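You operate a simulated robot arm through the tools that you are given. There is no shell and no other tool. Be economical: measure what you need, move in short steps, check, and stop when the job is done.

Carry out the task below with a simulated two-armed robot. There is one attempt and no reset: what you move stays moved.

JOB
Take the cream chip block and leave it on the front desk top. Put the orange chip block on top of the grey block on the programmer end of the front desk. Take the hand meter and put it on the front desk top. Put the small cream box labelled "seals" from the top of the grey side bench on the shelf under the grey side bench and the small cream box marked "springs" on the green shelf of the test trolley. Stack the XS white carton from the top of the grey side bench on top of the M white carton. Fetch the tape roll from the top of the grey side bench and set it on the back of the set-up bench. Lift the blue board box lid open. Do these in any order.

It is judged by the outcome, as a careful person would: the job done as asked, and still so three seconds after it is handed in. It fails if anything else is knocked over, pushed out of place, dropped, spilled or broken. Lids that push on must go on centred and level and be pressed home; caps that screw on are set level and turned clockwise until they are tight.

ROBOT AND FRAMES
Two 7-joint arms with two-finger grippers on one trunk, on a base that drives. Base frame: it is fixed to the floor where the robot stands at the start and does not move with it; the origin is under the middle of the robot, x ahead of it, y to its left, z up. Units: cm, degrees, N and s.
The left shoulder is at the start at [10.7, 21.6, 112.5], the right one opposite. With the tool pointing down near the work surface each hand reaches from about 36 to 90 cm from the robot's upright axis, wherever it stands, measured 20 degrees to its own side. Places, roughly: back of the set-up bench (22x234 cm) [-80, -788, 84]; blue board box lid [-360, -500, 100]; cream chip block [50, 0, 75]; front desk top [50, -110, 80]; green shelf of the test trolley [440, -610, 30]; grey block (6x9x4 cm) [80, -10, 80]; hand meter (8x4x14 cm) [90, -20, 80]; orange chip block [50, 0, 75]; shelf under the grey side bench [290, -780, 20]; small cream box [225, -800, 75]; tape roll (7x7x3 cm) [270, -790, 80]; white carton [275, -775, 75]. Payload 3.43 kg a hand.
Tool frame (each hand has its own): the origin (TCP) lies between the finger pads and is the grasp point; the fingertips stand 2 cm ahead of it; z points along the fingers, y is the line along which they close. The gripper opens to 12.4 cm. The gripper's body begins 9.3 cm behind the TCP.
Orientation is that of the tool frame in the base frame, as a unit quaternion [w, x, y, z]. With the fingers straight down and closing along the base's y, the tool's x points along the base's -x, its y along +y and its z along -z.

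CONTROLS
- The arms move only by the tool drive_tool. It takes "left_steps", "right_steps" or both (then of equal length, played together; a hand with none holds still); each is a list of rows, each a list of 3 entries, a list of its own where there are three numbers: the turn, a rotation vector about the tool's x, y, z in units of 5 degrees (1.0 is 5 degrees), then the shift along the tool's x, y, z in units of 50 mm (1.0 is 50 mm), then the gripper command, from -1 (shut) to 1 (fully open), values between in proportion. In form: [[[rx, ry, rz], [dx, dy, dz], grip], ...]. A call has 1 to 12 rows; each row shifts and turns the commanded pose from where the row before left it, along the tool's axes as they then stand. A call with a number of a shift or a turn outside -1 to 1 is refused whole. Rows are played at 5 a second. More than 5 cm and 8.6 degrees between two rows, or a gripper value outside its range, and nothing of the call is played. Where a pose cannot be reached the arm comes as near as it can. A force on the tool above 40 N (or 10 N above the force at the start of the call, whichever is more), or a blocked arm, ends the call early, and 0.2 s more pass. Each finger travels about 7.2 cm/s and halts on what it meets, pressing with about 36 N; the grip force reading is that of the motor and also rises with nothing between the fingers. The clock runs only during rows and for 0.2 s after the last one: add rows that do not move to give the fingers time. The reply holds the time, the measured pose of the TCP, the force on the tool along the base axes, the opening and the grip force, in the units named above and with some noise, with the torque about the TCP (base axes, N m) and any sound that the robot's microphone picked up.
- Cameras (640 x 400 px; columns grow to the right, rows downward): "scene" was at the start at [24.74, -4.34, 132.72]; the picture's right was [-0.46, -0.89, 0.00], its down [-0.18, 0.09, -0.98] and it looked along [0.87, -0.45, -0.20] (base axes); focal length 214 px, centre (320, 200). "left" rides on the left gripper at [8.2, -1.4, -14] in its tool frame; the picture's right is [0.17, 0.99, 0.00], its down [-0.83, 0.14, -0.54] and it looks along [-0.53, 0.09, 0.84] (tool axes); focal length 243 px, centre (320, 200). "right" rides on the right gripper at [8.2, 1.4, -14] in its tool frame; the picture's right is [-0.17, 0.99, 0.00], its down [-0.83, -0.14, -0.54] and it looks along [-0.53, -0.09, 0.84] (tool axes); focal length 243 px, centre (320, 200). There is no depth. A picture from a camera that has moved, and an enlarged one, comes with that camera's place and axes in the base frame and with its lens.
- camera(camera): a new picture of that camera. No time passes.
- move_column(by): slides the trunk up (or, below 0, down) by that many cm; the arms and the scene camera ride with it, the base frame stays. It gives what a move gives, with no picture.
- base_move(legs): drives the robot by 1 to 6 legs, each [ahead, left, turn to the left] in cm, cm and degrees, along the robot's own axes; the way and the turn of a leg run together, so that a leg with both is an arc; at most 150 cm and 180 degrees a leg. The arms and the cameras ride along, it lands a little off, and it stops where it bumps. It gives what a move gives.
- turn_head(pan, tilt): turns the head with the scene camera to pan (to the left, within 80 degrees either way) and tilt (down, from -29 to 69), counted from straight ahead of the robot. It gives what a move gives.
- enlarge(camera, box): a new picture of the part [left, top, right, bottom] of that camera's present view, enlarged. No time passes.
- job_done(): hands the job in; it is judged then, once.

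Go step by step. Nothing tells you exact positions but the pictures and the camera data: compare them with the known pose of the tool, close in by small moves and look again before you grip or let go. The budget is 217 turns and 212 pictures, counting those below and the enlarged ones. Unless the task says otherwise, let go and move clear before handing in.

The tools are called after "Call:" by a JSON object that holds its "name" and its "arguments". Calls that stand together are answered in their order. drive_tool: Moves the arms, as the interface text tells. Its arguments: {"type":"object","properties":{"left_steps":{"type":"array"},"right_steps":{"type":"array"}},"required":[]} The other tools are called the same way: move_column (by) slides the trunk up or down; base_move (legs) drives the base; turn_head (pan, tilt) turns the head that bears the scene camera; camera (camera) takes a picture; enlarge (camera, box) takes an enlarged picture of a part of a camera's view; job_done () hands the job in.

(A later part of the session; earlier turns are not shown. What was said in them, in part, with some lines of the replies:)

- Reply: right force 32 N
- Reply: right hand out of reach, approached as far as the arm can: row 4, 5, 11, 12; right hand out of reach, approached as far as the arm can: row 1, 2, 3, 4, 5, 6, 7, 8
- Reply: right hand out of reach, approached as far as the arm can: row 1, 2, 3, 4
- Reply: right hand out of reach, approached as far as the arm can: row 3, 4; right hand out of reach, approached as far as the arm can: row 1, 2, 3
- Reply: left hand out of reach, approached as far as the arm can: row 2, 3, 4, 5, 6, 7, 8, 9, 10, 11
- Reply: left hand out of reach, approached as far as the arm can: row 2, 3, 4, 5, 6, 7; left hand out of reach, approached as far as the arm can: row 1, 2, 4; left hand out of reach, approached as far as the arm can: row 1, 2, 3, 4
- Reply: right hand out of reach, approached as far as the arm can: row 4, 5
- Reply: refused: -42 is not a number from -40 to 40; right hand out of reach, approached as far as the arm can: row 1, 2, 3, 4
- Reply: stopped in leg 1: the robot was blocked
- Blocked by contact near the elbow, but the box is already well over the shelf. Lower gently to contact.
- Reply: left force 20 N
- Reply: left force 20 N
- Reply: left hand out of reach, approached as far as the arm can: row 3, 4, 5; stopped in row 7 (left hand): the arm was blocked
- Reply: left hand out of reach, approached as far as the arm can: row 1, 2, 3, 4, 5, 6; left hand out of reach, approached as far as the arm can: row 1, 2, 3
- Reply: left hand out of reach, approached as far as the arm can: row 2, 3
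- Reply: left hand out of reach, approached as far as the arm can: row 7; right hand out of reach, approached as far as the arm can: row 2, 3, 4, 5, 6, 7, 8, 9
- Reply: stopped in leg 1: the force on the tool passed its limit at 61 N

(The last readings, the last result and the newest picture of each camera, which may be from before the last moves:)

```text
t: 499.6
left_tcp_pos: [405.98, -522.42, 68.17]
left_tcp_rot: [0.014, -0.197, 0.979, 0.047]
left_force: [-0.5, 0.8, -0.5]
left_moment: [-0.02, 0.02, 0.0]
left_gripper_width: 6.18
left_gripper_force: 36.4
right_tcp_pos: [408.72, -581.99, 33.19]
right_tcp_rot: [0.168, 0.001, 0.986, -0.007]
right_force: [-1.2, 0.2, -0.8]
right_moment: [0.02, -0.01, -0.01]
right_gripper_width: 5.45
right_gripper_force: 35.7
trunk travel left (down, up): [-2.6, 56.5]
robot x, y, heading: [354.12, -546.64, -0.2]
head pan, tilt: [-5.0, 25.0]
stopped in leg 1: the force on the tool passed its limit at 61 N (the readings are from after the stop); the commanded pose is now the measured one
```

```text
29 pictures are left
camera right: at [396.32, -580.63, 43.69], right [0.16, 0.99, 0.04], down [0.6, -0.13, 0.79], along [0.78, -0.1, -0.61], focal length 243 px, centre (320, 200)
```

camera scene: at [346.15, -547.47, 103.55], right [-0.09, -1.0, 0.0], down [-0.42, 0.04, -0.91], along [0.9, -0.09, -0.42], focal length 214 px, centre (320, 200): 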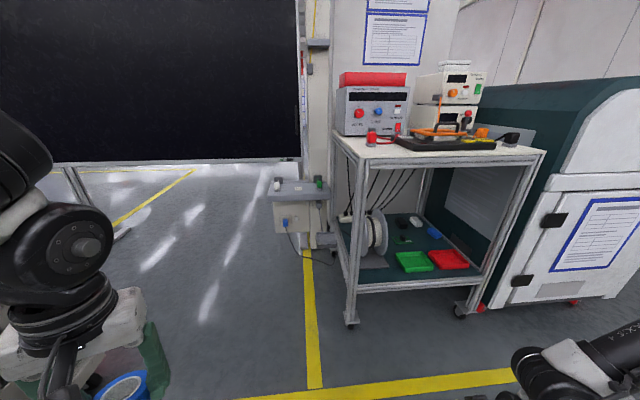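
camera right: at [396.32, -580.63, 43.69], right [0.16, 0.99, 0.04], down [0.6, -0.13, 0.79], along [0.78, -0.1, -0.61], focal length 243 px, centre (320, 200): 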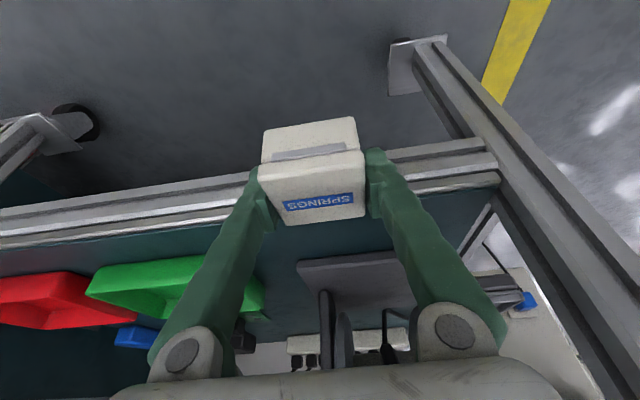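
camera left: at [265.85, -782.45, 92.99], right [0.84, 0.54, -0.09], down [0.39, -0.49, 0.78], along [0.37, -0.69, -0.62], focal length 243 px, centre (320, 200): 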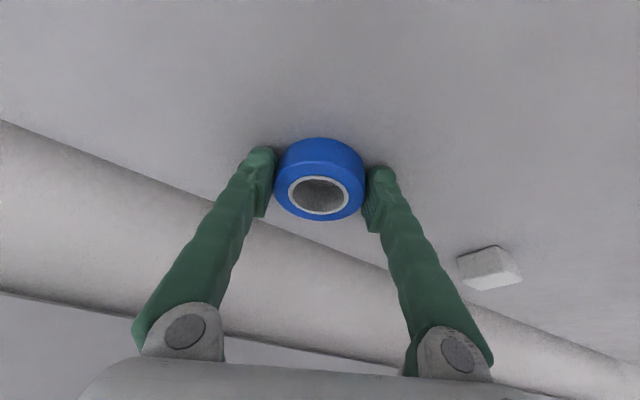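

The box touched the shelf's front rail — it's higher than I reckoned. Back off a little, raise, and look again.

Call:
{"name": "base_move", "arguments": {"legs": [[-4, 0, 0]]}}

Call:
{"name": "drive_tool", "arguments": {"right_steps": [[[0, 0, 0], [-0.33, 0, -0.87], -1], [[0, 0, 0], [-0.33, 0, -0.87], -1], [[0, 0, 0], [0, 0, 0], -1]]}}

Call:
{"name": "camera", "arguments": {"camera": "right"}}

Call:
{"name": "camera", "arguments": {"camera": "scene"}}

```text
t: 500.6
left_tcp_pos: [401.91, -522.44, 68.05]
left_tcp_rot: [0.015, -0.195, 0.98, 0.047]
left_force: [0.3, 0.7, -0.5]
left_moment: [-0.02, -0.02, 0.02]
left_gripper_width: 6.17
left_gripper_force: 35.8
right_tcp_pos: [404.53, -582.07, 33.22]
right_tcp_rot: [0.17, 0.003, 0.985, -0.007]
right_force: [-0.6, -0.2, -1.4]
right_moment: [0.01, -0.03, 0.01]
right_gripper_width: 5.47
right_gripper_force: 35.6
trunk travel left (down, up): [-2.6, 56.5]
robot x, y, heading: [350.32, -546.87, -0.2]
head pan, tilt: [-5.0, 25.0]
```

```text
t: 501.4
left_tcp_pos: [401.94, -522.51, 67.97]
left_tcp_rot: [0.014, -0.196, 0.979, 0.048]
left_force: [0.4, -0.4, 1.1]
left_moment: [0.03, -0.01, -0.02]
left_gripper_width: 6.2
left_gripper_force: 35.9
right_tcp_pos: [404.77, -581.82, 42.81]
right_tcp_rot: [0.17, 0.002, 0.985, -0.007]
right_force: [-0.2, -0.2, -0.7]
right_moment: [-0.02, 0.02, 0.02]
right_gripper_width: 5.46
right_gripper_force: 36.2
trunk travel left (down, up): [-2.6, 56.5]
robot x, y, heading: [350.3, -546.21, -0.3]
head pan, tilt: [-5.0, 25.0]
```

```text
28 pictures are left
camera right: at [392.38, -580.29, 53.2], right [0.16, 0.99, 0.04], down [0.6, -0.13, 0.79], along [0.78, -0.1, -0.61], focal length 243 px, centre (320, 200)
```

right: 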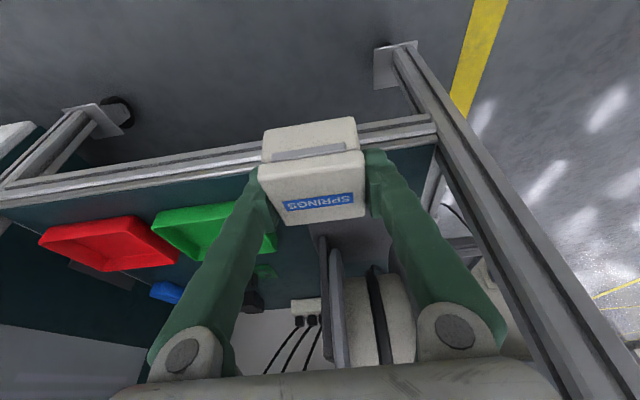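

```text
27 pictures are left
camera scene: at [384.81, -547.6, 103.53], right [-0.09, -1.0, 0.0], down [-0.42, 0.04, -0.91], along [0.9, -0.08, -0.42], focal length 214 px, centre (320, 200)
```

scene: 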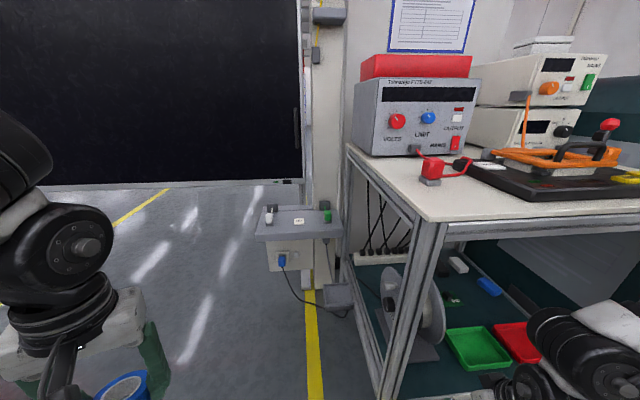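

Triangulated: mat z≈31, front edge x≈412; stand base starts at x≈420. Target box centre x≈416. Move in above the rail, then lower.

Call:
{"name": "base_move", "arguments": {"legs": [[12.8, 0, 0]]}}

Call:
{"name": "camera", "arguments": {"camera": "right"}}

```text
t: 502.7
left_tcp_pos: [412.11, -522.63, 68.01]
left_tcp_rot: [0.015, -0.194, 0.98, 0.047]
left_force: [-0.7, -1.3, -0.8]
left_moment: [0.01, -0.04, -0.04]
left_gripper_width: 6.16
left_gripper_force: 35.7
right_tcp_pos: [413.05, -581.83, 42.41]
right_tcp_rot: [0.159, 0.001, 0.987, -0.005]
right_force: [0.0, -0.3, -0.4]
right_moment: [-0.04, 0.01, -0.03]
right_gripper_width: 5.43
right_gripper_force: 36.2
trunk travel left (down, up): [-2.6, 56.5]
robot x, y, heading: [360.72, -546.38, -0.6]
head pan, tilt: [-5.0, 25.0]
stopped in leg 1: the robot was blocked; the commanded pose is now the measured one
```

```text
26 pictures are left
camera right: at [401.1, -580.4, 53.17], right [0.16, 0.99, 0.04], down [0.62, -0.13, 0.77], along [0.77, -0.1, -0.63], focal length 243 px, centre (320, 200)
```

right: 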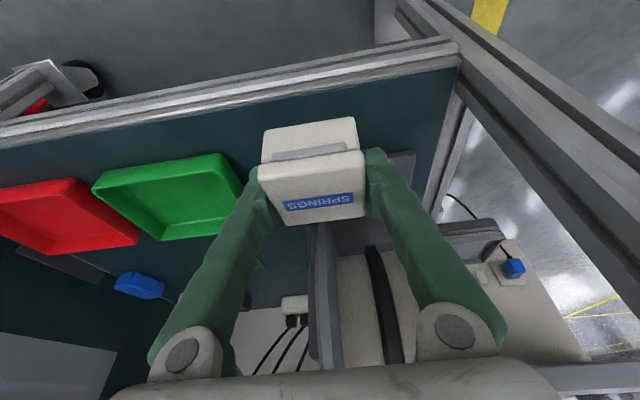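

Something on the right forearm is meeting the trolley's top edge. Back off 3 cm, pitch 10° more and lower, then extend in beneath.

Call:
{"name": "base_move", "arguments": {"legs": [[-3, 0, 0]]}}

Call:
{"name": "drive_tool", "arguments": {"right_steps": [[[0, -1, 0], [0, 0, 0], -1], [[0, -1, 0], [0, 0, 0], -1], [[0, -0.4, 0], [0.24, 0, 0.45], -1], [[0, 0, 0], [0.2, 0, 0.35], -1], [[0, 0, 0], [0, 0, 0], -1]]}}

Call:
{"name": "camera", "arguments": {"camera": "right"}}

```text
t: 503.5
left_tcp_pos: [409.3, -522.79, 68.09]
left_tcp_rot: [0.013, -0.193, 0.98, 0.047]
left_force: [0.9, -0.5, -0.2]
left_moment: [0.0, -0.06, -0.02]
left_gripper_width: 6.19
left_gripper_force: 35.8
right_tcp_pos: [410.53, -581.89, 42.26]
right_tcp_rot: [0.158, 0.0, 0.987, -0.005]
right_force: [-0.2, -0.1, -0.9]
right_moment: [0.0, -0.01, 0.0]
right_gripper_width: 5.46
right_gripper_force: 35.9
trunk travel left (down, up): [-2.6, 56.5]
robot x, y, heading: [357.95, -546.35, -0.7]
head pan, tilt: [-5.0, 25.0]
```

```text
t: 504.7
left_tcp_pos: [409.37, -522.73, 67.97]
left_tcp_rot: [0.014, -0.193, 0.98, 0.047]
left_force: [0.4, 0.1, -0.4]
left_moment: [0.01, 0.02, 0.02]
left_gripper_width: 6.2
left_gripper_force: 35.4
right_tcp_pos: [410.37, -582.01, 37.8]
right_tcp_rot: [0.26, 0.0, 0.966, -0.005]
right_force: [0.0, 0.2, -1.2]
right_moment: [0.0, 0.02, 0.01]
right_gripper_width: 5.46
right_gripper_force: 36.2
trunk travel left (down, up): [-2.6, 56.5]
robot x, y, heading: [357.27, -546.79, -0.4]
head pan, tilt: [-5.0, 25.0]
```

```text
25 pictures are left
camera right: at [396.44, -580.57, 45.8], right [0.15, 0.99, 0.07], down [0.45, -0.13, 0.88], along [0.88, -0.1, -0.46], focal length 243 px, centre (320, 200)
```

right: 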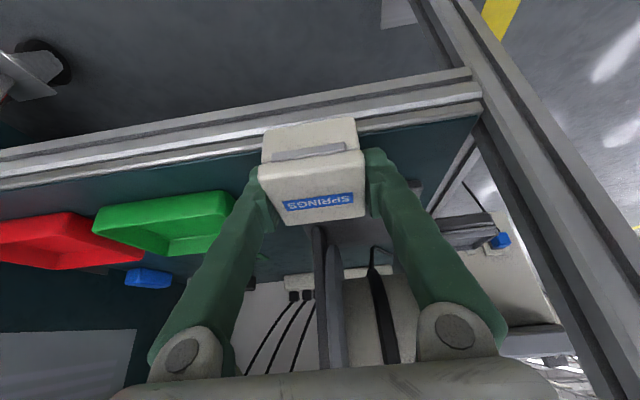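

Call:
{"name": "drive_tool", "arguments": {"right_steps": [[[0, 0, 0], [-0.4, 0, 0.23], -1], [[0, 0, 0], [-0.4, 0, 0.23], -1], [[0, 0, 0], [-0.4, 0, 0.23], -1], [[0, 0, 0], [0, 0, 0], -1]]}}

Call:
{"name": "camera", "arguments": {"camera": "right"}}

```text
t: 505.7
left_tcp_pos: [409.32, -522.73, 68.0]
left_tcp_rot: [0.014, -0.194, 0.98, 0.048]
left_force: [-0.3, 0.4, -0.8]
left_moment: [-0.01, -0.02, -0.01]
left_gripper_width: 6.19
left_gripper_force: 35.7
right_tcp_pos: [417.44, -581.9, 37.7]
right_tcp_rot: [0.26, 0.001, 0.966, -0.004]
right_force: [0.0, 0.3, -0.5]
right_moment: [0.01, 0.01, 0.01]
right_gripper_width: 5.44
right_gripper_force: 35.8
trunk travel left (down, up): [-2.6, 56.5]
robot x, y, heading: [357.65, -546.59, -0.5]
head pan, tilt: [-5.0, 25.0]
```

```text
24 pictures are left
camera right: at [403.35, -580.48, 45.69], right [0.15, 0.99, 0.08], down [0.45, -0.13, 0.88], along [0.88, -0.1, -0.46], focal length 243 px, centre (320, 200)
```

right: 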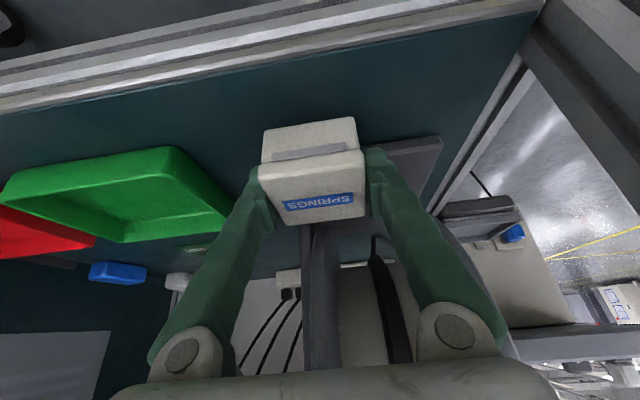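

Spot confirmed clear (mat from x≈412.7 to stand at ≈422). Advance along the tool axis to touch down.

Call:
{"name": "drive_tool", "arguments": {"right_steps": [[[0, 0, 0], [0, 0, 0.2], -1], [[0, 0, 0], [0, 0, 0.15], -1], [[0, 0, 0], [0.03, 0, 0.05], -1], [[0, 0, 0], [0.03, 0, 0.05], -1], [[0, 0, 0], [0, 0, 0], -1]]}}

```text
t: 506.5
left_tcp_pos: [409.22, -522.81, 68.15]
left_tcp_rot: [0.016, -0.193, 0.98, 0.047]
left_force: [-0.2, -0.6, -0.2]
left_moment: [0.02, 0.0, 0.01]
left_gripper_width: 6.18
left_gripper_force: 35.9
right_tcp_pos: [418.43, -581.73, 36.47]
right_tcp_rot: [0.264, 0.001, 0.965, -0.003]
right_force: [-10.6, 0.3, 21.8]
right_moment: [-0.08, 0.1, 0.2]
right_gripper_width: 5.45
right_gripper_force: 35.5
trunk travel left (down, up): [-2.6, 56.5]
robot x, y, heading: [357.49, -546.66, -0.4]
head pan, tilt: [-5.0, 25.0]
stopped in row 3 (right hand): the force on the tool passed its limit at 59 N (the readings are from after the stop); the commanded pose is now the measured one
```

Contact. Relieve slightly and release.

Call:
{"name": "drive_tool", "arguments": {"right_steps": [[[0, 0, 0], [0, 0, -0.05], -1], [[0, 0, 0], [0, 0, 0], -0.05], [[0, 0, 0], [0, 0, 0], 0.1], [[0, 0, 0], [0, 0, 0], 0.3], [[0, 0, 0], [0, 0, 0], 0.3]]}}

Call:
{"name": "camera", "arguments": {"camera": "right"}}

```text
t: 507.7
left_tcp_pos: [409.36, -522.69, 67.94]
left_tcp_rot: [0.014, -0.194, 0.98, 0.046]
left_force: [0.6, -0.4, -0.3]
left_moment: [0.01, -0.02, 0.01]
left_gripper_width: 6.17
left_gripper_force: 35.6
right_tcp_pos: [418.4, -581.84, 36.43]
right_tcp_rot: [0.262, 0.001, 0.965, -0.004]
right_force: [-0.2, -0.3, 0.0]
right_moment: [0.01, -0.02, -0.01]
right_gripper_width: 8.03
right_gripper_force: 0.2
trunk travel left (down, up): [-2.6, 56.5]
robot x, y, heading: [357.86, -546.46, -0.6]
head pan, tilt: [-5.0, 25.0]
```

```text
23 pictures are left
camera right: at [404.2, -580.43, 44.4], right [0.15, 0.99, 0.08], down [0.44, -0.14, 0.89], along [0.89, -0.1, -0.46], focal length 243 px, centre (320, 200)
```

right: 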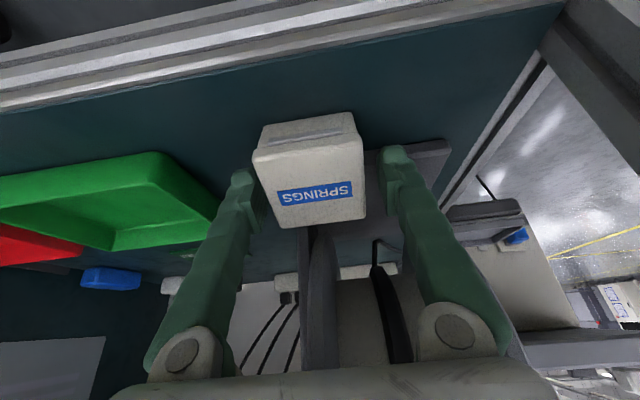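

The box's far edge rests on the stand's base plate, tilting it. Regrip, pull it back 2.4 cm and set it down flat.

Call:
{"name": "drive_tool", "arguments": {"right_steps": [[[0, 0, 0], [0, 0, 0], -1], [[0, 0, 0], [0, 0, 0], -1], [[0, 0, 0], [0, 0, 0], -1], [[0, 0, 0], [-0.05, 0, -0.09], -1], [[0, 0, 0], [0.21, 0, -0.12], -1], [[0, 0, 0], [0.21, 0, -0.12], -1], [[0, 0, 0], [0, 0, 0], -1]]}}

Call:
{"name": "camera", "arguments": {"camera": "right"}}

```text
t: 509.3
left_tcp_pos: [409.33, -522.75, 67.91]
left_tcp_rot: [0.014, -0.193, 0.98, 0.047]
left_force: [0.4, 0.4, -0.8]
left_moment: [-0.02, -0.02, 0.0]
left_gripper_width: 6.19
left_gripper_force: 36.3
right_tcp_pos: [415.86, -581.77, 36.9]
right_tcp_rot: [0.263, 0.001, 0.965, -0.003]
right_force: [-0.5, -0.2, -0.1]
right_moment: [0.02, 0.01, 0.04]
right_gripper_width: 5.46
right_gripper_force: 36.2
trunk travel left (down, up): [-2.6, 56.5]
robot x, y, heading: [357.78, -546.75, -0.4]
head pan, tilt: [-5.0, 25.0]
```

```text
22 pictures are left
camera right: at [401.74, -580.42, 44.89], right [0.15, 0.99, 0.08], down [0.44, -0.14, 0.89], along [0.89, -0.1, -0.46], focal length 243 px, centre (320, 200)
```

right: 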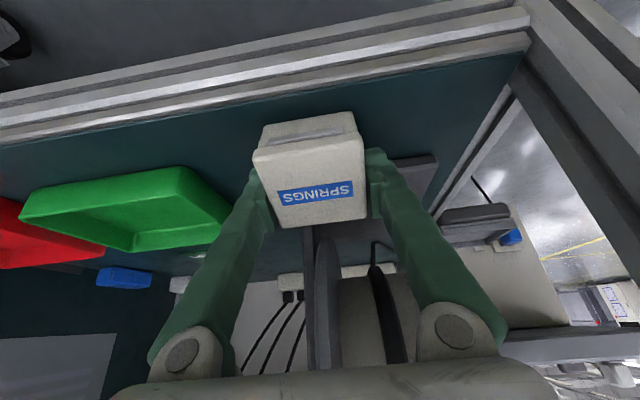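

Call:
{"name": "drive_tool", "arguments": {"right_steps": [[[0, 0, 0], [0.31, 0, -0.18], -1], [[0, 0, 0], [0.03, 0, 0.05], -1], [[0, 0, 0], [0.03, 0, 0.05], -1], [[0, 0, 0], [0.03, 0, 0.05], -1], [[0, 0, 0], [0, 0, 0], -1]]}}

```text
t: 510.5
left_tcp_pos: [409.19, -522.62, 68.0]
left_tcp_rot: [0.013, -0.193, 0.98, 0.047]
left_force: [-0.4, 0.0, -0.7]
left_moment: [-0.03, 0.0, -0.04]
left_gripper_width: 6.18
left_gripper_force: 35.9
right_tcp_pos: [414.16, -581.86, 36.32]
right_tcp_rot: [0.264, 0.001, 0.965, -0.005]
right_force: [-1.9, -5.6, 19.4]
right_moment: [-0.19, 0.77, 0.12]
right_gripper_width: 5.46
right_gripper_force: 35.5
trunk travel left (down, up): [-2.6, 56.5]
robot x, y, heading: [357.69, -546.59, -0.7]
head pan, tilt: [-5.0, 25.0]
```

Call:
{"name": "drive_tool", "arguments": {"right_steps": [[[0, 0, 0], [0, 0, -0.04], -1], [[0, 0, 0], [0, 0, 0], -0.05], [[0, 0, 0], [0, 0, 0], 0.1], [[0, 0, 0], [0, 0, 0], 0.3], [[0, 0, 0], [0, 0, 0], 0.3]]}}

Call:
{"name": "camera", "arguments": {"camera": "right"}}

```text
t: 511.7
left_tcp_pos: [409.27, -522.71, 68.02]
left_tcp_rot: [0.014, -0.193, 0.98, 0.047]
left_force: [0.7, -0.2, -1.1]
left_moment: [-0.02, 0.0, 0.0]
left_gripper_width: 6.19
left_gripper_force: 36.2
right_tcp_pos: [413.86, -581.86, 36.26]
right_tcp_rot: [0.263, 0.0, 0.965, -0.003]
right_force: [-0.3, 0.0, 0.0]
right_moment: [0.0, 0.0, 0.03]
right_gripper_width: 8.07
right_gripper_force: 0.1
trunk travel left (down, up): [-2.6, 56.5]
robot x, y, heading: [357.6, -546.41, -0.8]
head pan, tilt: [-5.0, 25.0]
```

```text
21 pictures are left
camera right: at [399.84, -580.39, 44.13], right [0.15, 0.99, 0.08], down [0.44, -0.14, 0.89], along [0.89, -0.1, -0.46], focal length 243 px, centre (320, 200)
```

right: 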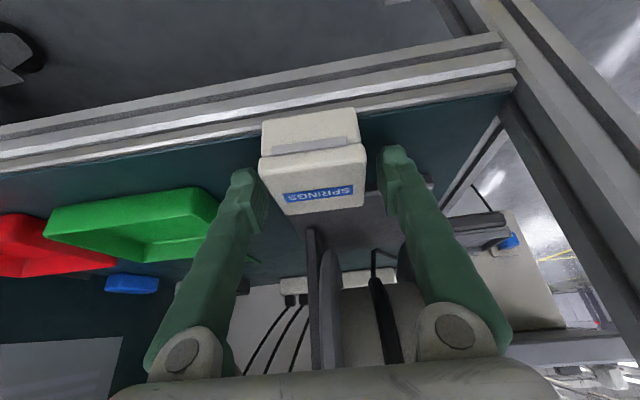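

Now it lies flat, but its near edge sits over the rail. Nudge it 1 cm inward with the grip.

Call:
{"name": "drive_tool", "arguments": {"right_steps": [[[0, 0, 0], [0, 0, 0], -1], [[0, 0, 0], [0, 0, 0], -1], [[0, 0, 0], [-0.02, 0, -0.04], -1], [[0, 0, 0], [-0.19, 0, 0.11], -1], [[0, 0, 0], [0.02, 0, 0.04], -1], [[0, 0, 0], [0, 0, 0], -1]]}}

Call:
{"name": "drive_tool", "arguments": {"right_steps": [[[0, 0, 0], [0, 0, 0], -0.05], [[0, 0, 0], [0, 0, 0], 0.3], [[0, 0, 0], [0, 0, 0], 0.3], [[0, 0, 0], [0, 0, -0.3], 0.3], [[0, 0, 0], [0, 0, -0.8], 0.3], [[0, 0, 0], [0, 0, 0], 0.3]]}}

Call:
{"name": "camera", "arguments": {"camera": "right"}}

```text
t: 513.1
left_tcp_pos: [409.32, -522.74, 67.95]
left_tcp_rot: [0.014, -0.193, 0.98, 0.047]
left_force: [-1.0, 0.2, 0.3]
left_moment: [0.03, 0.03, 0.04]
left_gripper_width: 6.17
left_gripper_force: 36.0
right_tcp_pos: [415.11, -581.85, 36.26]
right_tcp_rot: [0.263, 0.001, 0.965, -0.003]
right_force: [-0.8, -0.3, 0.3]
right_moment: [0.01, 0.03, -0.02]
right_gripper_width: 5.45
right_gripper_force: 36.1
trunk travel left (down, up): [-2.6, 56.5]
robot x, y, heading: [357.75, -546.43, -0.5]
head pan, tilt: [-5.0, 25.0]
```

```text
t: 514.5
left_tcp_pos: [409.26, -522.59, 67.99]
left_tcp_rot: [0.013, -0.193, 0.98, 0.047]
left_force: [0.1, -0.5, 0.0]
left_moment: [0.0, -0.02, 0.0]
left_gripper_width: 6.18
left_gripper_force: 36.8
right_tcp_pos: [412.3, -581.87, 40.95]
right_tcp_rot: [0.263, 0.001, 0.965, -0.004]
right_force: [-0.7, 0.4, -0.2]
right_moment: [0.03, 0.0, 0.01]
right_gripper_width: 8.05
right_gripper_force: 0.1
trunk travel left (down, up): [-2.6, 56.5]
robot x, y, heading: [357.54, -546.67, -0.3]
head pan, tilt: [-5.0, 25.0]
```

```text
20 pictures are left
camera right: at [398.19, -580.47, 48.96], right [0.15, 0.99, 0.08], down [0.44, -0.14, 0.89], along [0.89, -0.1, -0.46], focal length 243 px, centre (320, 200)
```

right: 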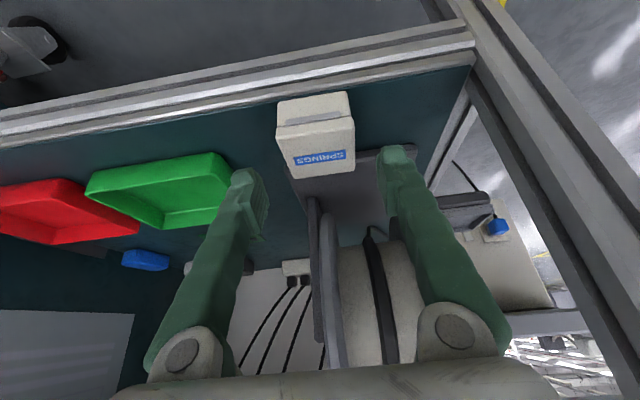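

SPRINGS lies flat on the green mat. Back out, raise the column, and drive to the set-up bench.

Call:
{"name": "base_move", "arguments": {"legs": [[-60, 0, 0], [0, -94, 0], [0, 0, -89.5]]}}

Call:
{"name": "move_column", "arguments": {"by": 40}}

Call:
{"name": "drive_tool", "arguments": {"left_steps": [[[0, 0, 0], [0, 0, -0.8], -1], [[0, 0, 0], [0, 0, -0.8], -1], [[0, 0, 0], [0, 0, -0.5], -1], [[0, 0, 0], [0, 0, 0], -1], [[0, 0, 0], [0, 0, 0], -1], [[0, 0, 0], [0, 0, 0], -1], [[0, 0, 0], [0, 0, 0], -1]], "right_steps": [[[0, 1, 0], [0.4, 0, -0.8], 0], [[0, 1, 0], [0.4, 0, -0.8], 0], [[0, 1, 0], [0.3, 0, -0.8], 0], [[0, 1, 0], [0.3, 0, -0.8], 0], [[0, 1, 0], [0, 0, -0.9], 0], [[0, 1, 0], [0, 0, -0.9], 0], [[0, 0, 0], [0, 0, -0.9], 0]]}}

Call:
{"name": "base_move", "arguments": {"legs": [[0, -150, 0], [0, -150, 0], [0, -40, 0]]}}

Call:
{"name": "turn_head", "arguments": {"pan": 0, "tilt": 20}}

Call:
{"name": "camera", "arguments": {"camera": "scene"}}

```text
t: 536.6
left_tcp_pos: [317.48, -693.32, 67.99]
left_tcp_rot: [0.043, 0.571, 0.82, 0.024]
left_force: [0.2, 1.1, -0.9]
left_moment: [0.01, 0.0, 0.01]
left_gripper_width: 6.16
left_gripper_force: 35.6
right_tcp_pos: [258.21, -694.17, 41.08]
right_tcp_rot: [0.181, 0.695, 0.669, -0.191]
right_force: [0.6, 0.5, 0.3]
right_moment: [0.01, 0.0, -0.01]
right_gripper_width: 8.05
right_gripper_force: 0.1
trunk travel left (down, up): [-2.6, 56.5]
robot x, y, heading: [295.61, -641.09, -92.6]
head pan, tilt: [-5.0, 25.0]
```

```text
t: 540.4
left_tcp_pos: [317.47, -693.27, 107.98]
left_tcp_rot: [0.043, 0.57, 0.82, 0.024]
left_force: [-0.3, -0.5, -0.8]
left_moment: [-0.04, 0.02, 0.01]
left_gripper_width: 6.18
left_gripper_force: 36.2
right_tcp_pos: [258.25, -694.12, 81.01]
right_tcp_rot: [0.18, 0.695, 0.669, -0.191]
right_force: [0.3, 0.3, 0.8]
right_moment: [0.0, -0.04, 0.02]
right_gripper_width: 8.04
right_gripper_force: 0.1
trunk travel left (down, up): [-42.6, 16.5]
robot x, y, heading: [295.65, -640.87, -92.5]
head pan, tilt: [-5.0, 25.0]
```

```text
t: 542.0
left_tcp_pos: [316.12, -692.36, 118.08]
left_tcp_rot: [0.045, 0.57, 0.82, 0.02]
left_force: [0.5, 1.1, -0.1]
left_moment: [-0.06, 0.04, 0.0]
left_gripper_width: 6.17
left_gripper_force: 36.0
left hand out of reach, approached as far as the arm can: row 3
right_tcp_pos: [258.97, -679.96, 106.47]
right_tcp_rot: [0.0, 0.721, 0.693, -0.006]
right_force: [0.1, 0.1, 0.1]
right_moment: [-0.03, 0.01, -0.02]
right_gripper_width: 6.19
right_gripper_force: 0.1
trunk travel left (down, up): [-42.6, 16.5]
robot x, y, heading: [295.8, -641.06, -92.4]
head pan, tilt: [-5.0, 25.0]
```

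```text
t: 587.6
left_tcp_pos: [-28.72, -664.22, 118.11]
left_tcp_rot: [0.045, 0.594, 0.803, 0.02]
left_force: [-0.5, 0.7, -0.7]
left_moment: [0.03, 0.02, 0.0]
left_gripper_width: 6.2
left_gripper_force: 36.1
right_tcp_pos: [-84.93, -648.46, 106.43]
right_tcp_rot: [0.001, 0.742, 0.671, -0.006]
right_force: [-0.1, -0.4, 0.6]
right_moment: [-0.01, -0.01, -0.02]
right_gripper_width: 6.2
right_gripper_force: 0.0
trunk travel left (down, up): [-42.6, 16.5]
robot x, y, heading: [-45.97, -611.54, -96.1]
head pan, tilt: [-5.0, 25.0]
```

```text
t: 588.2
left_tcp_pos: [-28.71, -664.17, 118.04]
left_tcp_rot: [0.045, 0.594, 0.803, 0.02]
left_force: [-0.1, 0.2, -0.3]
left_moment: [0.02, 0.0, 0.0]
left_gripper_width: 6.18
left_gripper_force: 36.2
right_tcp_pos: [-84.79, -648.33, 106.33]
right_tcp_rot: [0.0, 0.742, 0.67, -0.006]
right_force: [-1.0, -0.5, -0.1]
right_moment: [0.01, 0.0, 0.02]
right_gripper_width: 6.19
right_gripper_force: 0.0
trunk travel left (down, up): [-42.6, 16.5]
robot x, y, heading: [-45.66, -611.49, -96.1]
head pan, tilt: [0.0, 20.0]
```

```text
19 pictures are left
camera scene: at [-48.24, -633.29, 146.4], right [-0.99, 0.11, 0.0], down [0.04, 0.34, -0.94], along [-0.1, -0.93, -0.34], focal length 214 px, centre (320, 200)
```

scene: 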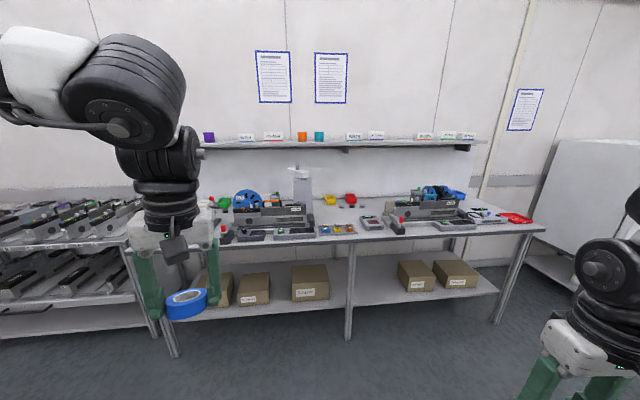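

Call:
{"name": "enlarge", "arguments": {"camera": "scene", "box": [280, 150, 500, 270]}}

```text
2.91 times, centred on (390, 210) of scene
camera zoom: at [-48.24, -633.29, 146.4], right [-0.99, 0.11, 0.0], down [0.04, 0.34, -0.94], along [-0.1, -0.93, -0.34], focal length 624 px, centre (116, 171)
```

zoom: 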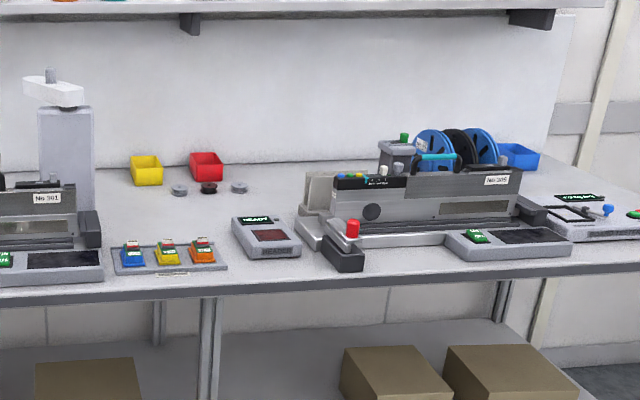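

Free spot on the bench's back at about [-110.5,-788]. Square up, shift, and restore the left tool's orientation so the tape is level.

Call:
{"name": "base_move", "arguments": {"legs": [[0, 0, 6.1], [0, -88, 0]]}}

Call:
{"name": "drive_tool", "arguments": {"left_steps": [[[0.34, -0.83, -0.08], [-0.3, 0, 0.2], -1], [[0.34, -0.83, -0.08], [-0.3, 0, 0.2], -1], [[0.34, -0.83, -0.08], [-0.3, 0, 0.2], -1], [[0.34, -0.83, -0.08], [-0.3, 0, 0.2], -1], [[0, 0, 0], [-0.5, 0, 0.2], -1], [[0, 0, 0], [-0.5, 0, 0.2], -1], [[0, 0, 0], [0, 0, 0], -1]]}}

```text
t: 597.0
left_tcp_pos: [-86.39, -662.08, 117.9]
left_tcp_rot: [0.045, 0.553, 0.831, 0.023]
left_force: [-0.3, -0.6, -0.7]
left_moment: [0.01, -0.03, -0.01]
left_gripper_width: 6.16
left_gripper_force: 35.9
right_tcp_pos: [-143.86, -651.73, 106.4]
right_tcp_rot: [0.001, 0.708, 0.706, -0.004]
right_force: [-0.4, -0.7, 0.3]
right_moment: [-0.01, -0.05, -0.02]
right_gripper_width: 6.21
right_gripper_force: 0.1
trunk travel left (down, up): [-42.6, 16.5]
robot x, y, heading: [-108.73, -610.89, -90.5]
head pan, tilt: [0.0, 20.0]
stopped in leg 2: the robot was blocked; the commanded pose is now the measured one
```

```text
t: 598.5
left_tcp_pos: [-81.51, -672.99, 114.73]
left_tcp_rot: [0.13, 0.54, 0.825, -0.108]
left_force: [0.4, 0.1, -0.3]
left_moment: [-0.02, 0.02, -0.01]
left_gripper_width: 6.16
left_gripper_force: 36.0
right_tcp_pos: [-143.73, -651.79, 106.35]
right_tcp_rot: [0.0, 0.708, 0.706, -0.007]
right_force: [-0.1, 0.3, 0.3]
right_moment: [0.04, 0.0, 0.02]
right_gripper_width: 6.21
right_gripper_force: 0.0
trunk travel left (down, up): [-42.6, 16.5]
robot x, y, heading: [-109.23, -610.72, -90.5]
head pan, tilt: [0.0, 20.0]
```

The base bumped something (the service bin). Step back and check it.

Call:
{"name": "base_move", "arguments": {"legs": [[0, 4, 0], [45, 0, 0]]}}

Call:
{"name": "turn_head", "arguments": {"pan": -80, "tilt": 35}}

Call:
{"name": "camera", "arguments": {"camera": "scene"}}

```text
t: 602.7
left_tcp_pos: [-77.04, -718.01, 114.9]
left_tcp_rot: [0.132, 0.537, 0.826, -0.108]
left_force: [0.0, 0.0, -0.7]
left_moment: [-0.03, 0.01, 0.01]
left_gripper_width: 6.18
left_gripper_force: 35.9
right_tcp_pos: [-139.49, -697.74, 106.33]
right_tcp_rot: [0.001, 0.704, 0.71, -0.006]
right_force: [0.6, -0.6, -0.1]
right_moment: [0.0, 0.0, 0.0]
right_gripper_width: 6.2
right_gripper_force: 0.0
trunk travel left (down, up): [-42.6, 16.5]
robot x, y, heading: [-105.08, -656.58, -89.8]
head pan, tilt: [0.0, 20.0]
```

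```text
t: 604.2
left_tcp_pos: [-77.11, -718.07, 114.75]
left_tcp_rot: [0.131, 0.537, 0.827, -0.107]
left_force: [0.5, 0.0, -0.4]
left_moment: [0.02, 0.01, 0.0]
left_gripper_width: 6.19
left_gripper_force: 36.1
right_tcp_pos: [-139.51, -697.75, 106.43]
right_tcp_rot: [0.0, 0.704, 0.71, -0.006]
right_force: [0.5, -0.1, 0.3]
right_moment: [0.0, -0.02, -0.02]
right_gripper_width: 6.19
right_gripper_force: 0.1
trunk travel left (down, up): [-42.6, 16.5]
robot x, y, heading: [-104.99, -656.65, -89.9]
head pan, tilt: [-80.0, 35.0]
```

```text
17 pictures are left
camera scene: at [-113.5, -670.99, 144.02], right [-0.18, 0.98, 0.0], down [0.56, 0.1, -0.82], along [-0.81, -0.15, -0.57], focal length 214 px, centre (320, 200)
```

scene: 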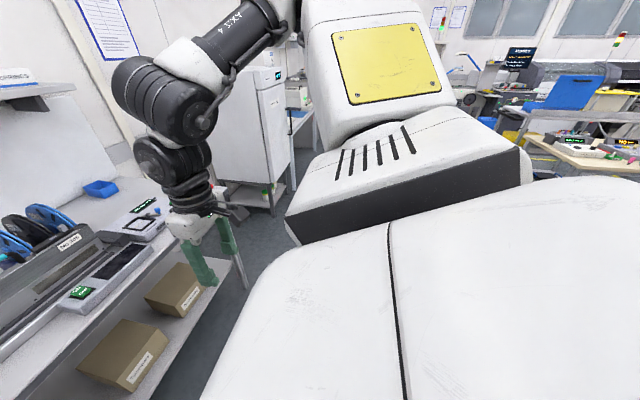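

Blue lid still open in view. Continue: shift right and approach the bench back spot.

Call:
{"name": "base_move", "arguments": {"legs": [[0, -30, 0]]}}

Call:
{"name": "drive_tool", "arguments": {"left_steps": [[[0, 0, 0], [-0.4, -0.35, 0.15], -1], [[0, 0, 0], [-0.4, -0.35, 0.15], -1], [[0, 0, 0], [-0.4, 0, 0.15], -1], [[0, 0, 0], [0, 0, 0], -1]]}}

Call:
{"name": "camera", "arguments": {"camera": "left"}}

```text
t: 608.8
left_tcp_pos: [-107.19, -718.29, 114.83]
left_tcp_rot: [0.131, 0.538, 0.825, -0.107]
left_force: [-0.2, -1.1, -1.8]
left_moment: [-0.03, 0.01, 0.0]
left_gripper_width: 6.18
left_gripper_force: 35.8
right_tcp_pos: [-169.71, -697.83, 106.2]
right_tcp_rot: [0.001, 0.705, 0.709, -0.006]
right_force: [-1.2, -0.1, 0.1]
right_moment: [0.0, -0.01, 0.0]
right_gripper_width: 6.19
right_gripper_force: 0.1
trunk travel left (down, up): [-42.6, 16.5]
robot x, y, heading: [-135.04, -657.06, -89.7]
head pan, tilt: [-80.0, 35.0]
```

```text
t: 609.8
left_tcp_pos: [-108.57, -725.18, 114.31]
left_tcp_rot: [0.132, 0.534, 0.828, -0.107]
left_force: [0.8, -0.1, -1.5]
left_moment: [0.0, 0.0, 0.01]
left_gripper_width: 6.19
left_gripper_force: 35.7
left hand out of reach, approached as far as the arm can: row 2, 3
right_tcp_pos: [-169.75, -697.66, 106.33]
right_tcp_rot: [0.001, 0.704, 0.71, -0.005]
right_force: [0.4, 0.0, 0.2]
right_moment: [0.05, -0.01, 0.01]
right_gripper_width: 6.2
right_gripper_force: 0.0
trunk travel left (down, up): [-42.6, 16.5]
robot x, y, heading: [-135.04, -656.75, -90.3]
head pan, tilt: [-80.0, 35.0]
```

```text
16 pictures are left
camera left: at [-114.51, -714.19, 124.87], right [0.84, 0.54, -0.09], down [0.4, -0.48, 0.78], along [0.38, -0.69, -0.62], focal length 243 px, centre (320, 200)
```

left: 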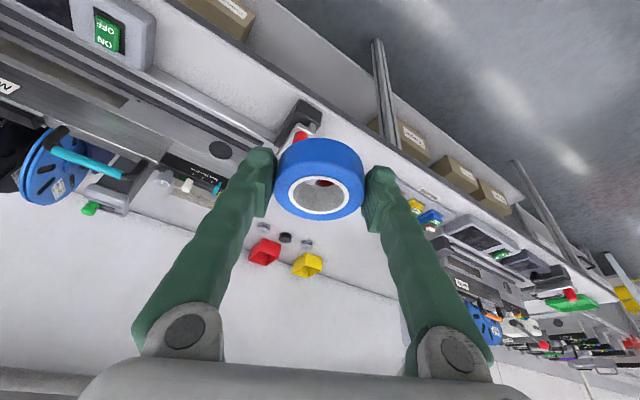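

I'll use a clearer spot in the back strip at about [-79,-783.5], between the washers and the front modules. Move over it.

Call:
{"name": "base_move", "arguments": {"legs": [[0, 31, 0], [54, 0, 0]]}}

Call:
{"name": "camera", "arguments": {"camera": "left"}}

```text
t: 617.9
left_tcp_pos: [-77.44, -779.14, 114.35]
left_tcp_rot: [0.133, 0.535, 0.827, -0.109]
left_force: [0.2, -1.0, -1.3]
left_moment: [0.01, -0.01, 0.01]
left_gripper_width: 6.18
left_gripper_force: 36.4
right_tcp_pos: [-138.77, -751.79, 106.43]
right_tcp_rot: [0.001, 0.704, 0.71, -0.005]
right_force: [0.1, -0.1, 0.1]
right_moment: [-0.02, -0.01, -0.03]
right_gripper_width: 6.19
right_gripper_force: 0.1
trunk travel left (down, up): [-42.6, 16.5]
robot x, y, heading: [-104.07, -710.78, -89.8]
head pan, tilt: [-80.0, 35.0]
```

```text
15 pictures are left
camera left: at [-83.45, -768.18, 124.9], right [0.84, 0.54, -0.09], down [0.4, -0.48, 0.78], along [0.38, -0.69, -0.62], focal length 243 px, centre (320, 200)
```

left: 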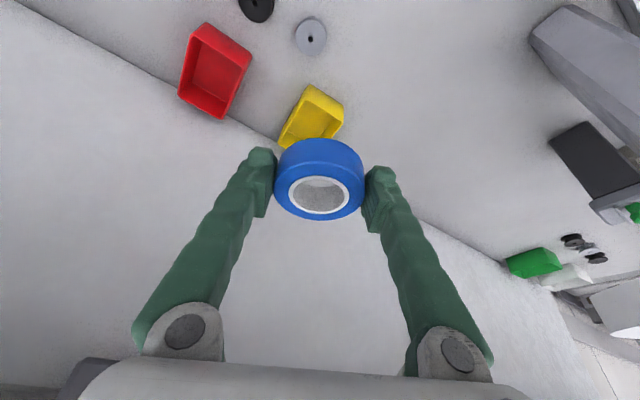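

Washers turn out to be right here, and a tall post is to the left; look at the spot right of the red bin instead.

Call:
{"name": "base_move", "arguments": {"legs": [[-6, 0, 0], [0, -30, 0]]}}

Call:
{"name": "camera", "arguments": {"camera": "left"}}

```text
t: 623.1
left_tcp_pos: [-107.1, -773.14, 114.35]
left_tcp_rot: [0.132, 0.535, 0.828, -0.107]
left_force: [-0.1, 1.0, -0.4]
left_moment: [0.0, 0.01, 0.0]
left_gripper_width: 6.14
left_gripper_force: 36.0
right_tcp_pos: [-168.4, -746.01, 106.34]
right_tcp_rot: [0.0, 0.704, 0.71, -0.005]
right_force: [-0.4, -0.2, -0.5]
right_moment: [-0.03, 0.01, 0.03]
right_gripper_width: 6.17
right_gripper_force: 0.0
trunk travel left (down, up): [-42.6, 16.5]
robot x, y, heading: [-133.81, -704.95, -89.7]
head pan, tilt: [-80.0, 35.0]
```

```text
14 pictures are left
camera left: at [-113.09, -762.25, 124.87], right [0.83, 0.54, -0.09], down [0.4, -0.48, 0.78], along [0.38, -0.69, -0.62], focal length 243 px, centre (320, 200)
```

left: 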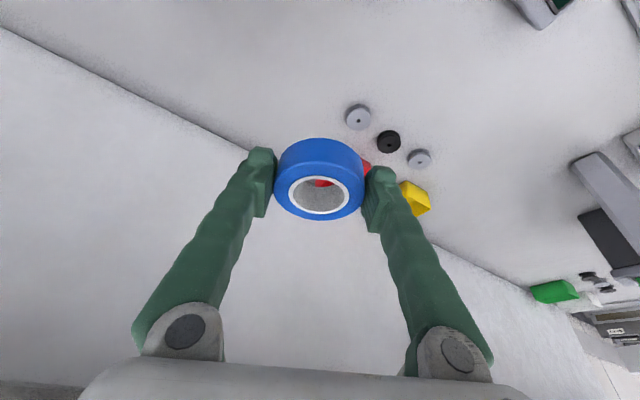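

Large free area at about [-106,-791] on the back strip. Move over it and lower.

Call:
{"name": "base_move", "arguments": {"legs": [[15, 1, 0]]}}

Call:
{"name": "drive_tool", "arguments": {"left_steps": [[[0, 0, 0], [0.227, -0.035, 0.88], -1], [[0, 0, 0], [0.227, -0.035, 0.88], -1], [[0, 0, 0], [0.227, -0.035, 0.88], -1], [[0, 0, 0], [0.227, -0.035, 0.88], -1], [[0, 0, 0], [0.227, -0.035, 0.88], -1], [[0, 0, 0], [0, 0, 0], -1]]}}

Call:
{"name": "camera", "arguments": {"camera": "left"}}

```text
t: 624.6
left_tcp_pos: [-106.09, -786.65, 114.18]
left_tcp_rot: [0.13, 0.535, 0.829, -0.102]
left_force: [0.5, 0.2, -0.7]
left_moment: [0.01, 0.0, 0.0]
left_gripper_width: 6.18
left_gripper_force: 36.6
right_tcp_pos: [-167.38, -759.84, 106.39]
right_tcp_rot: [0.0, 0.703, 0.711, -0.005]
right_force: [-0.1, -0.4, -0.9]
right_moment: [0.01, 0.02, 0.02]
right_gripper_width: 6.24
right_gripper_force: 0.0
trunk travel left (down, up): [-42.6, 16.5]
robot x, y, heading: [-132.85, -718.62, -90.0]
head pan, tilt: [-80.0, 35.0]
stopped in leg 1: the force on the tool passed its limit at 87 N (the readings are from after the stop); the commanded pose is now the measured one
```

```text
t: 626.0
left_tcp_pos: [-106.88, -788.83, 91.99]
left_tcp_rot: [0.132, 0.535, 0.828, -0.103]
left_force: [0.2, -0.4, -0.4]
left_moment: [0.01, -0.03, 0.0]
left_gripper_width: 6.2
left_gripper_force: 35.9
right_tcp_pos: [-167.42, -759.86, 106.35]
right_tcp_rot: [0.0, 0.703, 0.711, -0.005]
right_force: [0.1, 0.8, -0.8]
right_moment: [0.02, 0.02, -0.02]
right_gripper_width: 6.21
right_gripper_force: 0.0
trunk travel left (down, up): [-42.6, 16.5]
robot x, y, heading: [-132.86, -718.66, -89.6]
head pan, tilt: [-80.0, 35.0]
```

```text
13 pictures are left
camera left: at [-112.88, -778.11, 102.58], right [0.84, 0.54, -0.08], down [0.4, -0.49, 0.78], along [0.38, -0.68, -0.62], focal length 243 px, centre (320, 200)
```

left: 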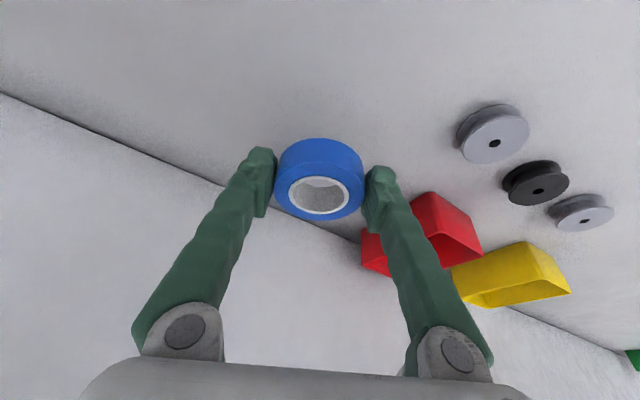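

The hand bumped the underside edge of the wall shelf; I'll check that afterward and retreat low. Lower the tape now.

Call:
{"name": "drive_tool", "arguments": {"left_steps": [[[0, 0, 0], [0.34, 0, 0.9], -1], [[0, 0, 0], [0.08, 0, 0.2], -1], [[0, 0, 0], [0.03, 0, 0.075], -1], [[0, 0, 0], [0.03, 0, 0.075], -1], [[0, 0, 0], [0.03, 0, 0.075], -1], [[0, 0, 0], [0, 0, 0], -1]]}}

Call:
{"name": "turn_head", "arguments": {"pan": 15, "tilt": 5}}

Call:
{"name": "camera", "arguments": {"camera": "scene"}}

```text
t: 626.5
left_tcp_pos: [-106.95, -788.89, 87.33]
left_tcp_rot: [0.133, 0.535, 0.828, -0.103]
left_force: [-1.3, 5.3, 9.0]
left_moment: [0.29, -0.29, 0.11]
left_gripper_width: 6.2
left_gripper_force: 35.8
right_tcp_pos: [-167.37, -759.92, 106.29]
right_tcp_rot: [0.0, 0.704, 0.711, -0.005]
right_force: [0.1, -1.0, -0.3]
right_moment: [-0.01, 0.0, -0.04]
right_gripper_width: 6.19
right_gripper_force: 0.0
trunk travel left (down, up): [-42.6, 16.5]
robot x, y, heading: [-132.55, -719.13, -89.5]
head pan, tilt: [-80.0, 35.0]
stopped in row 2 (left hand): the force on the tool passed its limit at 50 N (the readings are from after the stop); the commanded pose is now the measured one
```

```text
t: 628.2
left_tcp_pos: [-106.87, -788.92, 87.31]
left_tcp_rot: [0.133, 0.534, 0.829, -0.103]
left_force: [-0.6, 1.3, 9.7]
left_moment: [0.24, -0.24, 0.04]
left_gripper_width: 6.14
left_gripper_force: 36.3
right_tcp_pos: [-167.42, -759.83, 106.42]
right_tcp_rot: [0.001, 0.703, 0.711, -0.005]
right_force: [-0.5, -0.2, -0.3]
right_moment: [-0.02, 0.01, -0.02]
right_gripper_width: 6.24
right_gripper_force: 0.0
trunk travel left (down, up): [-42.6, 16.5]
robot x, y, heading: [-132.53, -718.57, -89.9]
head pan, tilt: [15.0, 5.0]
```

```text
12 pictures are left
camera scene: at [-130.3, -740.33, 148.86], right [-0.96, -0.26, 0.0], down [-0.02, 0.08, -1.0], along [0.26, -0.96, -0.09], focal length 214 px, centre (320, 200)
```

scene: 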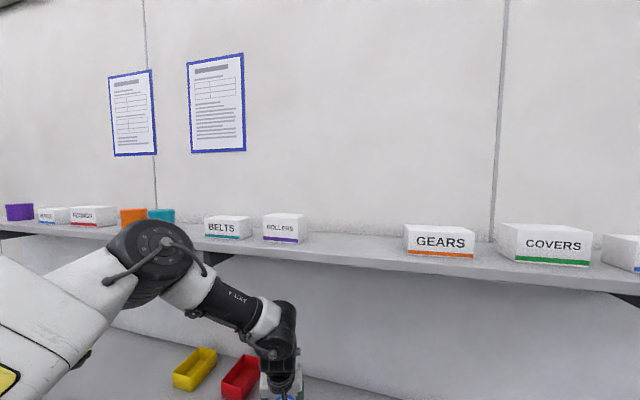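

Shelf items are all in place. The tape touches the bench; release and withdraw low and backwards.

Call:
{"name": "drive_tool", "arguments": {"left_steps": [[[0, 0, 0], [0, 0, 0], 0.1], [[0, 0, 0], [0, 0, 0], 0.35], [[0, 0, 0], [0, 0, 0], 0.35], [[0, 0, 0], [0, 0, -0.3], 0.35], [[0, 0, 0], [0, 0, -0.6], 0.35], [[0, 0, 0], [0, 0, 0], 0.35]]}}

Call:
{"name": "camera", "arguments": {"camera": "left"}}

```text
t: 629.6
left_tcp_pos: [-107.25, -787.59, 91.5]
left_tcp_rot: [0.132, 0.535, 0.829, -0.101]
left_force: [1.2, -0.2, -0.3]
left_moment: [0.04, 0.02, -0.01]
left_gripper_width: 8.36
left_gripper_force: 0.1
right_tcp_pos: [-167.34, -760.05, 106.39]
right_tcp_rot: [0.0, 0.704, 0.71, -0.004]
right_force: [0.0, -0.9, -0.3]
right_moment: [0.01, 0.02, 0.02]
right_gripper_width: 6.21
right_gripper_force: 0.1
trunk travel left (down, up): [-42.6, 16.5]
robot x, y, heading: [-133.29, -718.93, -89.9]
head pan, tilt: [15.0, 5.0]
```

```text
11 pictures are left
camera left: at [-113.39, -776.84, 102.14], right [0.83, 0.54, -0.08], down [0.39, -0.49, 0.78], along [0.38, -0.68, -0.62], focal length 243 px, centre (320, 200)
```

left: 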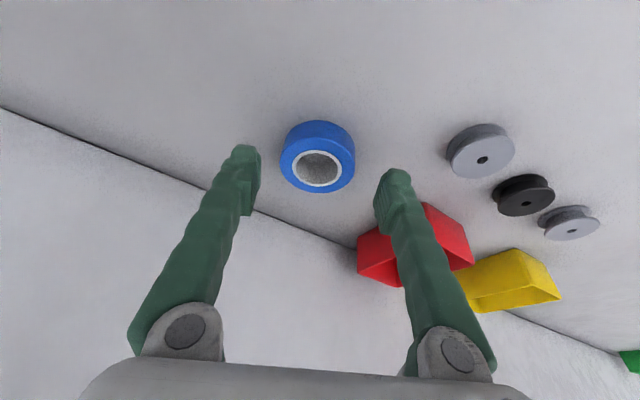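

Tape is placed flat. Back off in stages, raising clear of the reader.

Call:
{"name": "base_move", "arguments": {"legs": [[-9, 0, 0]]}}

Call:
{"name": "drive_tool", "arguments": {"left_steps": [[[0, 0, 0], [-0.3, 0, -0.85], 0.35], [[0, 0, 0], [-0.3, 0, -0.85], 0.35], [[0, 0, 0], [-0.3, 0, -0.85], 0.35], [[0, 0, 0], [0, 0, 0], 0.35]]}}

Call:
{"name": "base_move", "arguments": {"legs": [[-55, 0, 0], [0, 45, 0]]}}

Call:
{"name": "turn_head", "arguments": {"pan": -10, "tilt": 20}}

Call:
{"name": "camera", "arguments": {"camera": "scene"}}

```text
t: 630.8
left_tcp_pos: [-107.31, -778.65, 91.45]
left_tcp_rot: [0.132, 0.534, 0.829, -0.101]
left_force: [-0.4, -1.1, -0.1]
left_moment: [-0.03, -0.04, 0.01]
left_gripper_width: 8.38
left_gripper_force: 0.0
right_tcp_pos: [-167.3, -751.06, 106.12]
right_tcp_rot: [0.0, 0.703, 0.711, -0.005]
right_force: [1.2, -0.4, 0.0]
right_moment: [-0.01, 0.0, 0.0]
right_gripper_width: 6.18
right_gripper_force: 0.0
trunk travel left (down, up): [-42.6, 16.5]
robot x, y, heading: [-133.22, -709.92, -89.6]
head pan, tilt: [15.0, 5.0]
```

```text
t: 631.8
left_tcp_pos: [-106.89, -778.54, 104.92]
left_tcp_rot: [0.132, 0.534, 0.829, -0.101]
left_force: [-0.1, -0.2, 1.2]
left_moment: [0.0, 0.01, -0.01]
left_gripper_width: 8.39
left_gripper_force: 0.2
right_tcp_pos: [-167.18, -751.19, 106.32]
right_tcp_rot: [0.0, 0.702, 0.712, -0.005]
right_force: [0.3, 0.4, -0.9]
right_moment: [0.05, 0.01, 0.03]
right_gripper_width: 6.2
right_gripper_force: 0.1
trunk travel left (down, up): [-42.6, 16.5]
robot x, y, heading: [-132.52, -710.13, -89.4]
head pan, tilt: [15.0, 5.0]
```

```text
t: 641.8
left_tcp_pos: [-62.22, -722.39, 104.98]
left_tcp_rot: [0.132, 0.534, 0.829, -0.102]
left_force: [-1.1, -0.5, -0.6]
left_moment: [-0.01, -0.01, -0.01]
left_gripper_width: 8.36
left_gripper_force: 0.0
right_tcp_pos: [-122.71, -694.69, 106.36]
right_tcp_rot: [0.001, 0.703, 0.711, -0.004]
right_force: [0.1, -0.4, -0.3]
right_moment: [0.01, -0.02, -0.01]
right_gripper_width: 6.19
right_gripper_force: 0.1
trunk travel left (down, up): [-42.6, 16.5]
robot x, y, heading: [-88.08, -653.76, -89.7]
head pan, tilt: [15.0, 5.0]
```

```text
t: 642.7
left_tcp_pos: [-62.07, -722.21, 104.98]
left_tcp_rot: [0.131, 0.534, 0.829, -0.101]
left_force: [-0.1, 0.9, -0.1]
left_moment: [0.01, 0.03, -0.01]
left_gripper_width: 8.36
left_gripper_force: 0.0
right_tcp_pos: [-122.68, -694.82, 106.31]
right_tcp_rot: [0.0, 0.704, 0.711, -0.005]
right_force: [-0.3, -0.6, -0.2]
right_moment: [0.02, -0.03, 0.03]
right_gripper_width: 6.19
right_gripper_force: 0.1
trunk travel left (down, up): [-42.6, 16.5]
robot x, y, heading: [-87.92, -653.54, -89.6]
head pan, tilt: [-10.0, 20.0]
```

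```text
10 pictures are left
camera scene: at [-89.59, -675.48, 146.41], right [-0.99, 0.17, 0.0], down [0.06, 0.34, -0.94], along [-0.16, -0.93, -0.34], focal length 214 px, centre (320, 200)
```

scene: 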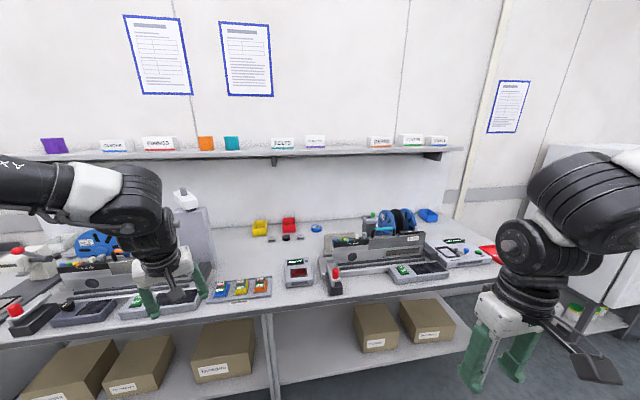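

Everything on the set-up bench looks right. Turn to check the service bin I bumped, plus the blue lid.

Call:
{"name": "base_move", "arguments": {"legs": [[0, 0, -135]]}}

Call:
{"name": "turn_head", "arguments": {"pan": 0, "tilt": 20}}

Call:
{"name": "camera", "arguments": {"camera": "scene"}}

```text
t: 650.7
left_tcp_pos: [-156.2, -626.45, 104.95]
left_tcp_rot: [-0.04, 0.974, -0.155, -0.162]
left_force: [0.8, 0.3, 1.0]
left_moment: [0.0, 0.0, 0.02]
left_gripper_width: 8.36
left_gripper_force: 0.0
right_tcp_pos: [-95.14, -600.39, 106.38]
right_tcp_rot: [-0.004, 0.934, -0.358, -0.002]
right_force: [1.1, -0.7, -0.6]
right_moment: [-0.01, -0.02, -0.04]
right_gripper_width: 6.2
right_gripper_force: 0.1
trunk travel left (down, up): [-42.6, 16.5]
robot x, y, heading: [-88.06, -653.46, 137.9]
head pan, tilt: [-10.0, 20.0]
```

```text
t: 651.4
left_tcp_pos: [-156.18, -626.36, 104.82]
left_tcp_rot: [-0.04, 0.974, -0.155, -0.162]
left_force: [-1.2, -0.3, -0.9]
left_moment: [0.0, -0.01, -0.01]
left_gripper_width: 8.36
left_gripper_force: 0.1
right_tcp_pos: [-95.1, -600.36, 106.33]
right_tcp_rot: [-0.004, 0.934, -0.358, -0.002]
right_force: [-0.3, 0.2, 0.2]
right_moment: [-0.01, 0.01, -0.01]
right_gripper_width: 6.2
right_gripper_force: 0.0
trunk travel left (down, up): [-42.6, 16.5]
robot x, y, heading: [-87.8, -653.45, 137.8]
head pan, tilt: [0.0, 20.0]
```

```text
9 pictures are left
camera scene: at [-104.35, -638.99, 146.41], right [0.67, 0.74, 0.0], down [0.25, -0.23, -0.94], along [-0.7, 0.63, -0.34], focal length 214 px, centre (320, 200)
```

scene: 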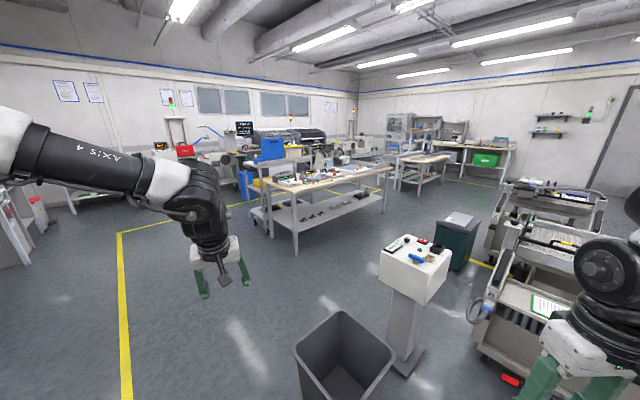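

The bin and pedestal are upright, the blue lid is still open, and both hands are empty and clear of everything. Handing in now.

Call:
{"name": "job_done", "arguments": {}}

```text
The job is handed in.
```

I carried out all eight parts of the job and handed it in. I did not go back to re-check the items at the front desk, grey bench or test trolley before handing in.

- **Cream chip and hand meter:** both are on the front desk top, at its free right-hand end.
- **Orange chip:** it is on top of the grey block.
- **SEALS:** it is on the shelf under the grey bench.
- **SPRINGS:** it is on the trolley's green shelf. It looked flat, close in front of the reel stand.
- **XS carton:** it is stacked on the M carton.
- **Tape roll:** it is on the back of the set-up bench.
- **Blue board box lid:** it is open. It was still open when I last looked, just before handing in.

Contacts and slips along the way:

- **Blue box:** my first try at the lid dragged the box and tilted it onto the cart's edge, and the lid fell shut. I pulled the box back close to its original place and reopened the lid.
- **Test trolley:** the SPRINGS box hit the shelf's front rail hard (61 N). The arm then met the trolley's frame. I did not check whether the trolley moved.
- **Grey bench:** the arm was blocked by the bench edge while placing SEALS. I saw nothing moved.
- **Wall shelf over the set-up bench:** the arm bumped it hard (87 N). The boxes on it looked undisturbed afterwards.
- **Service bin:** the base bumped what I take to be this bin. It is upright and about where it was.
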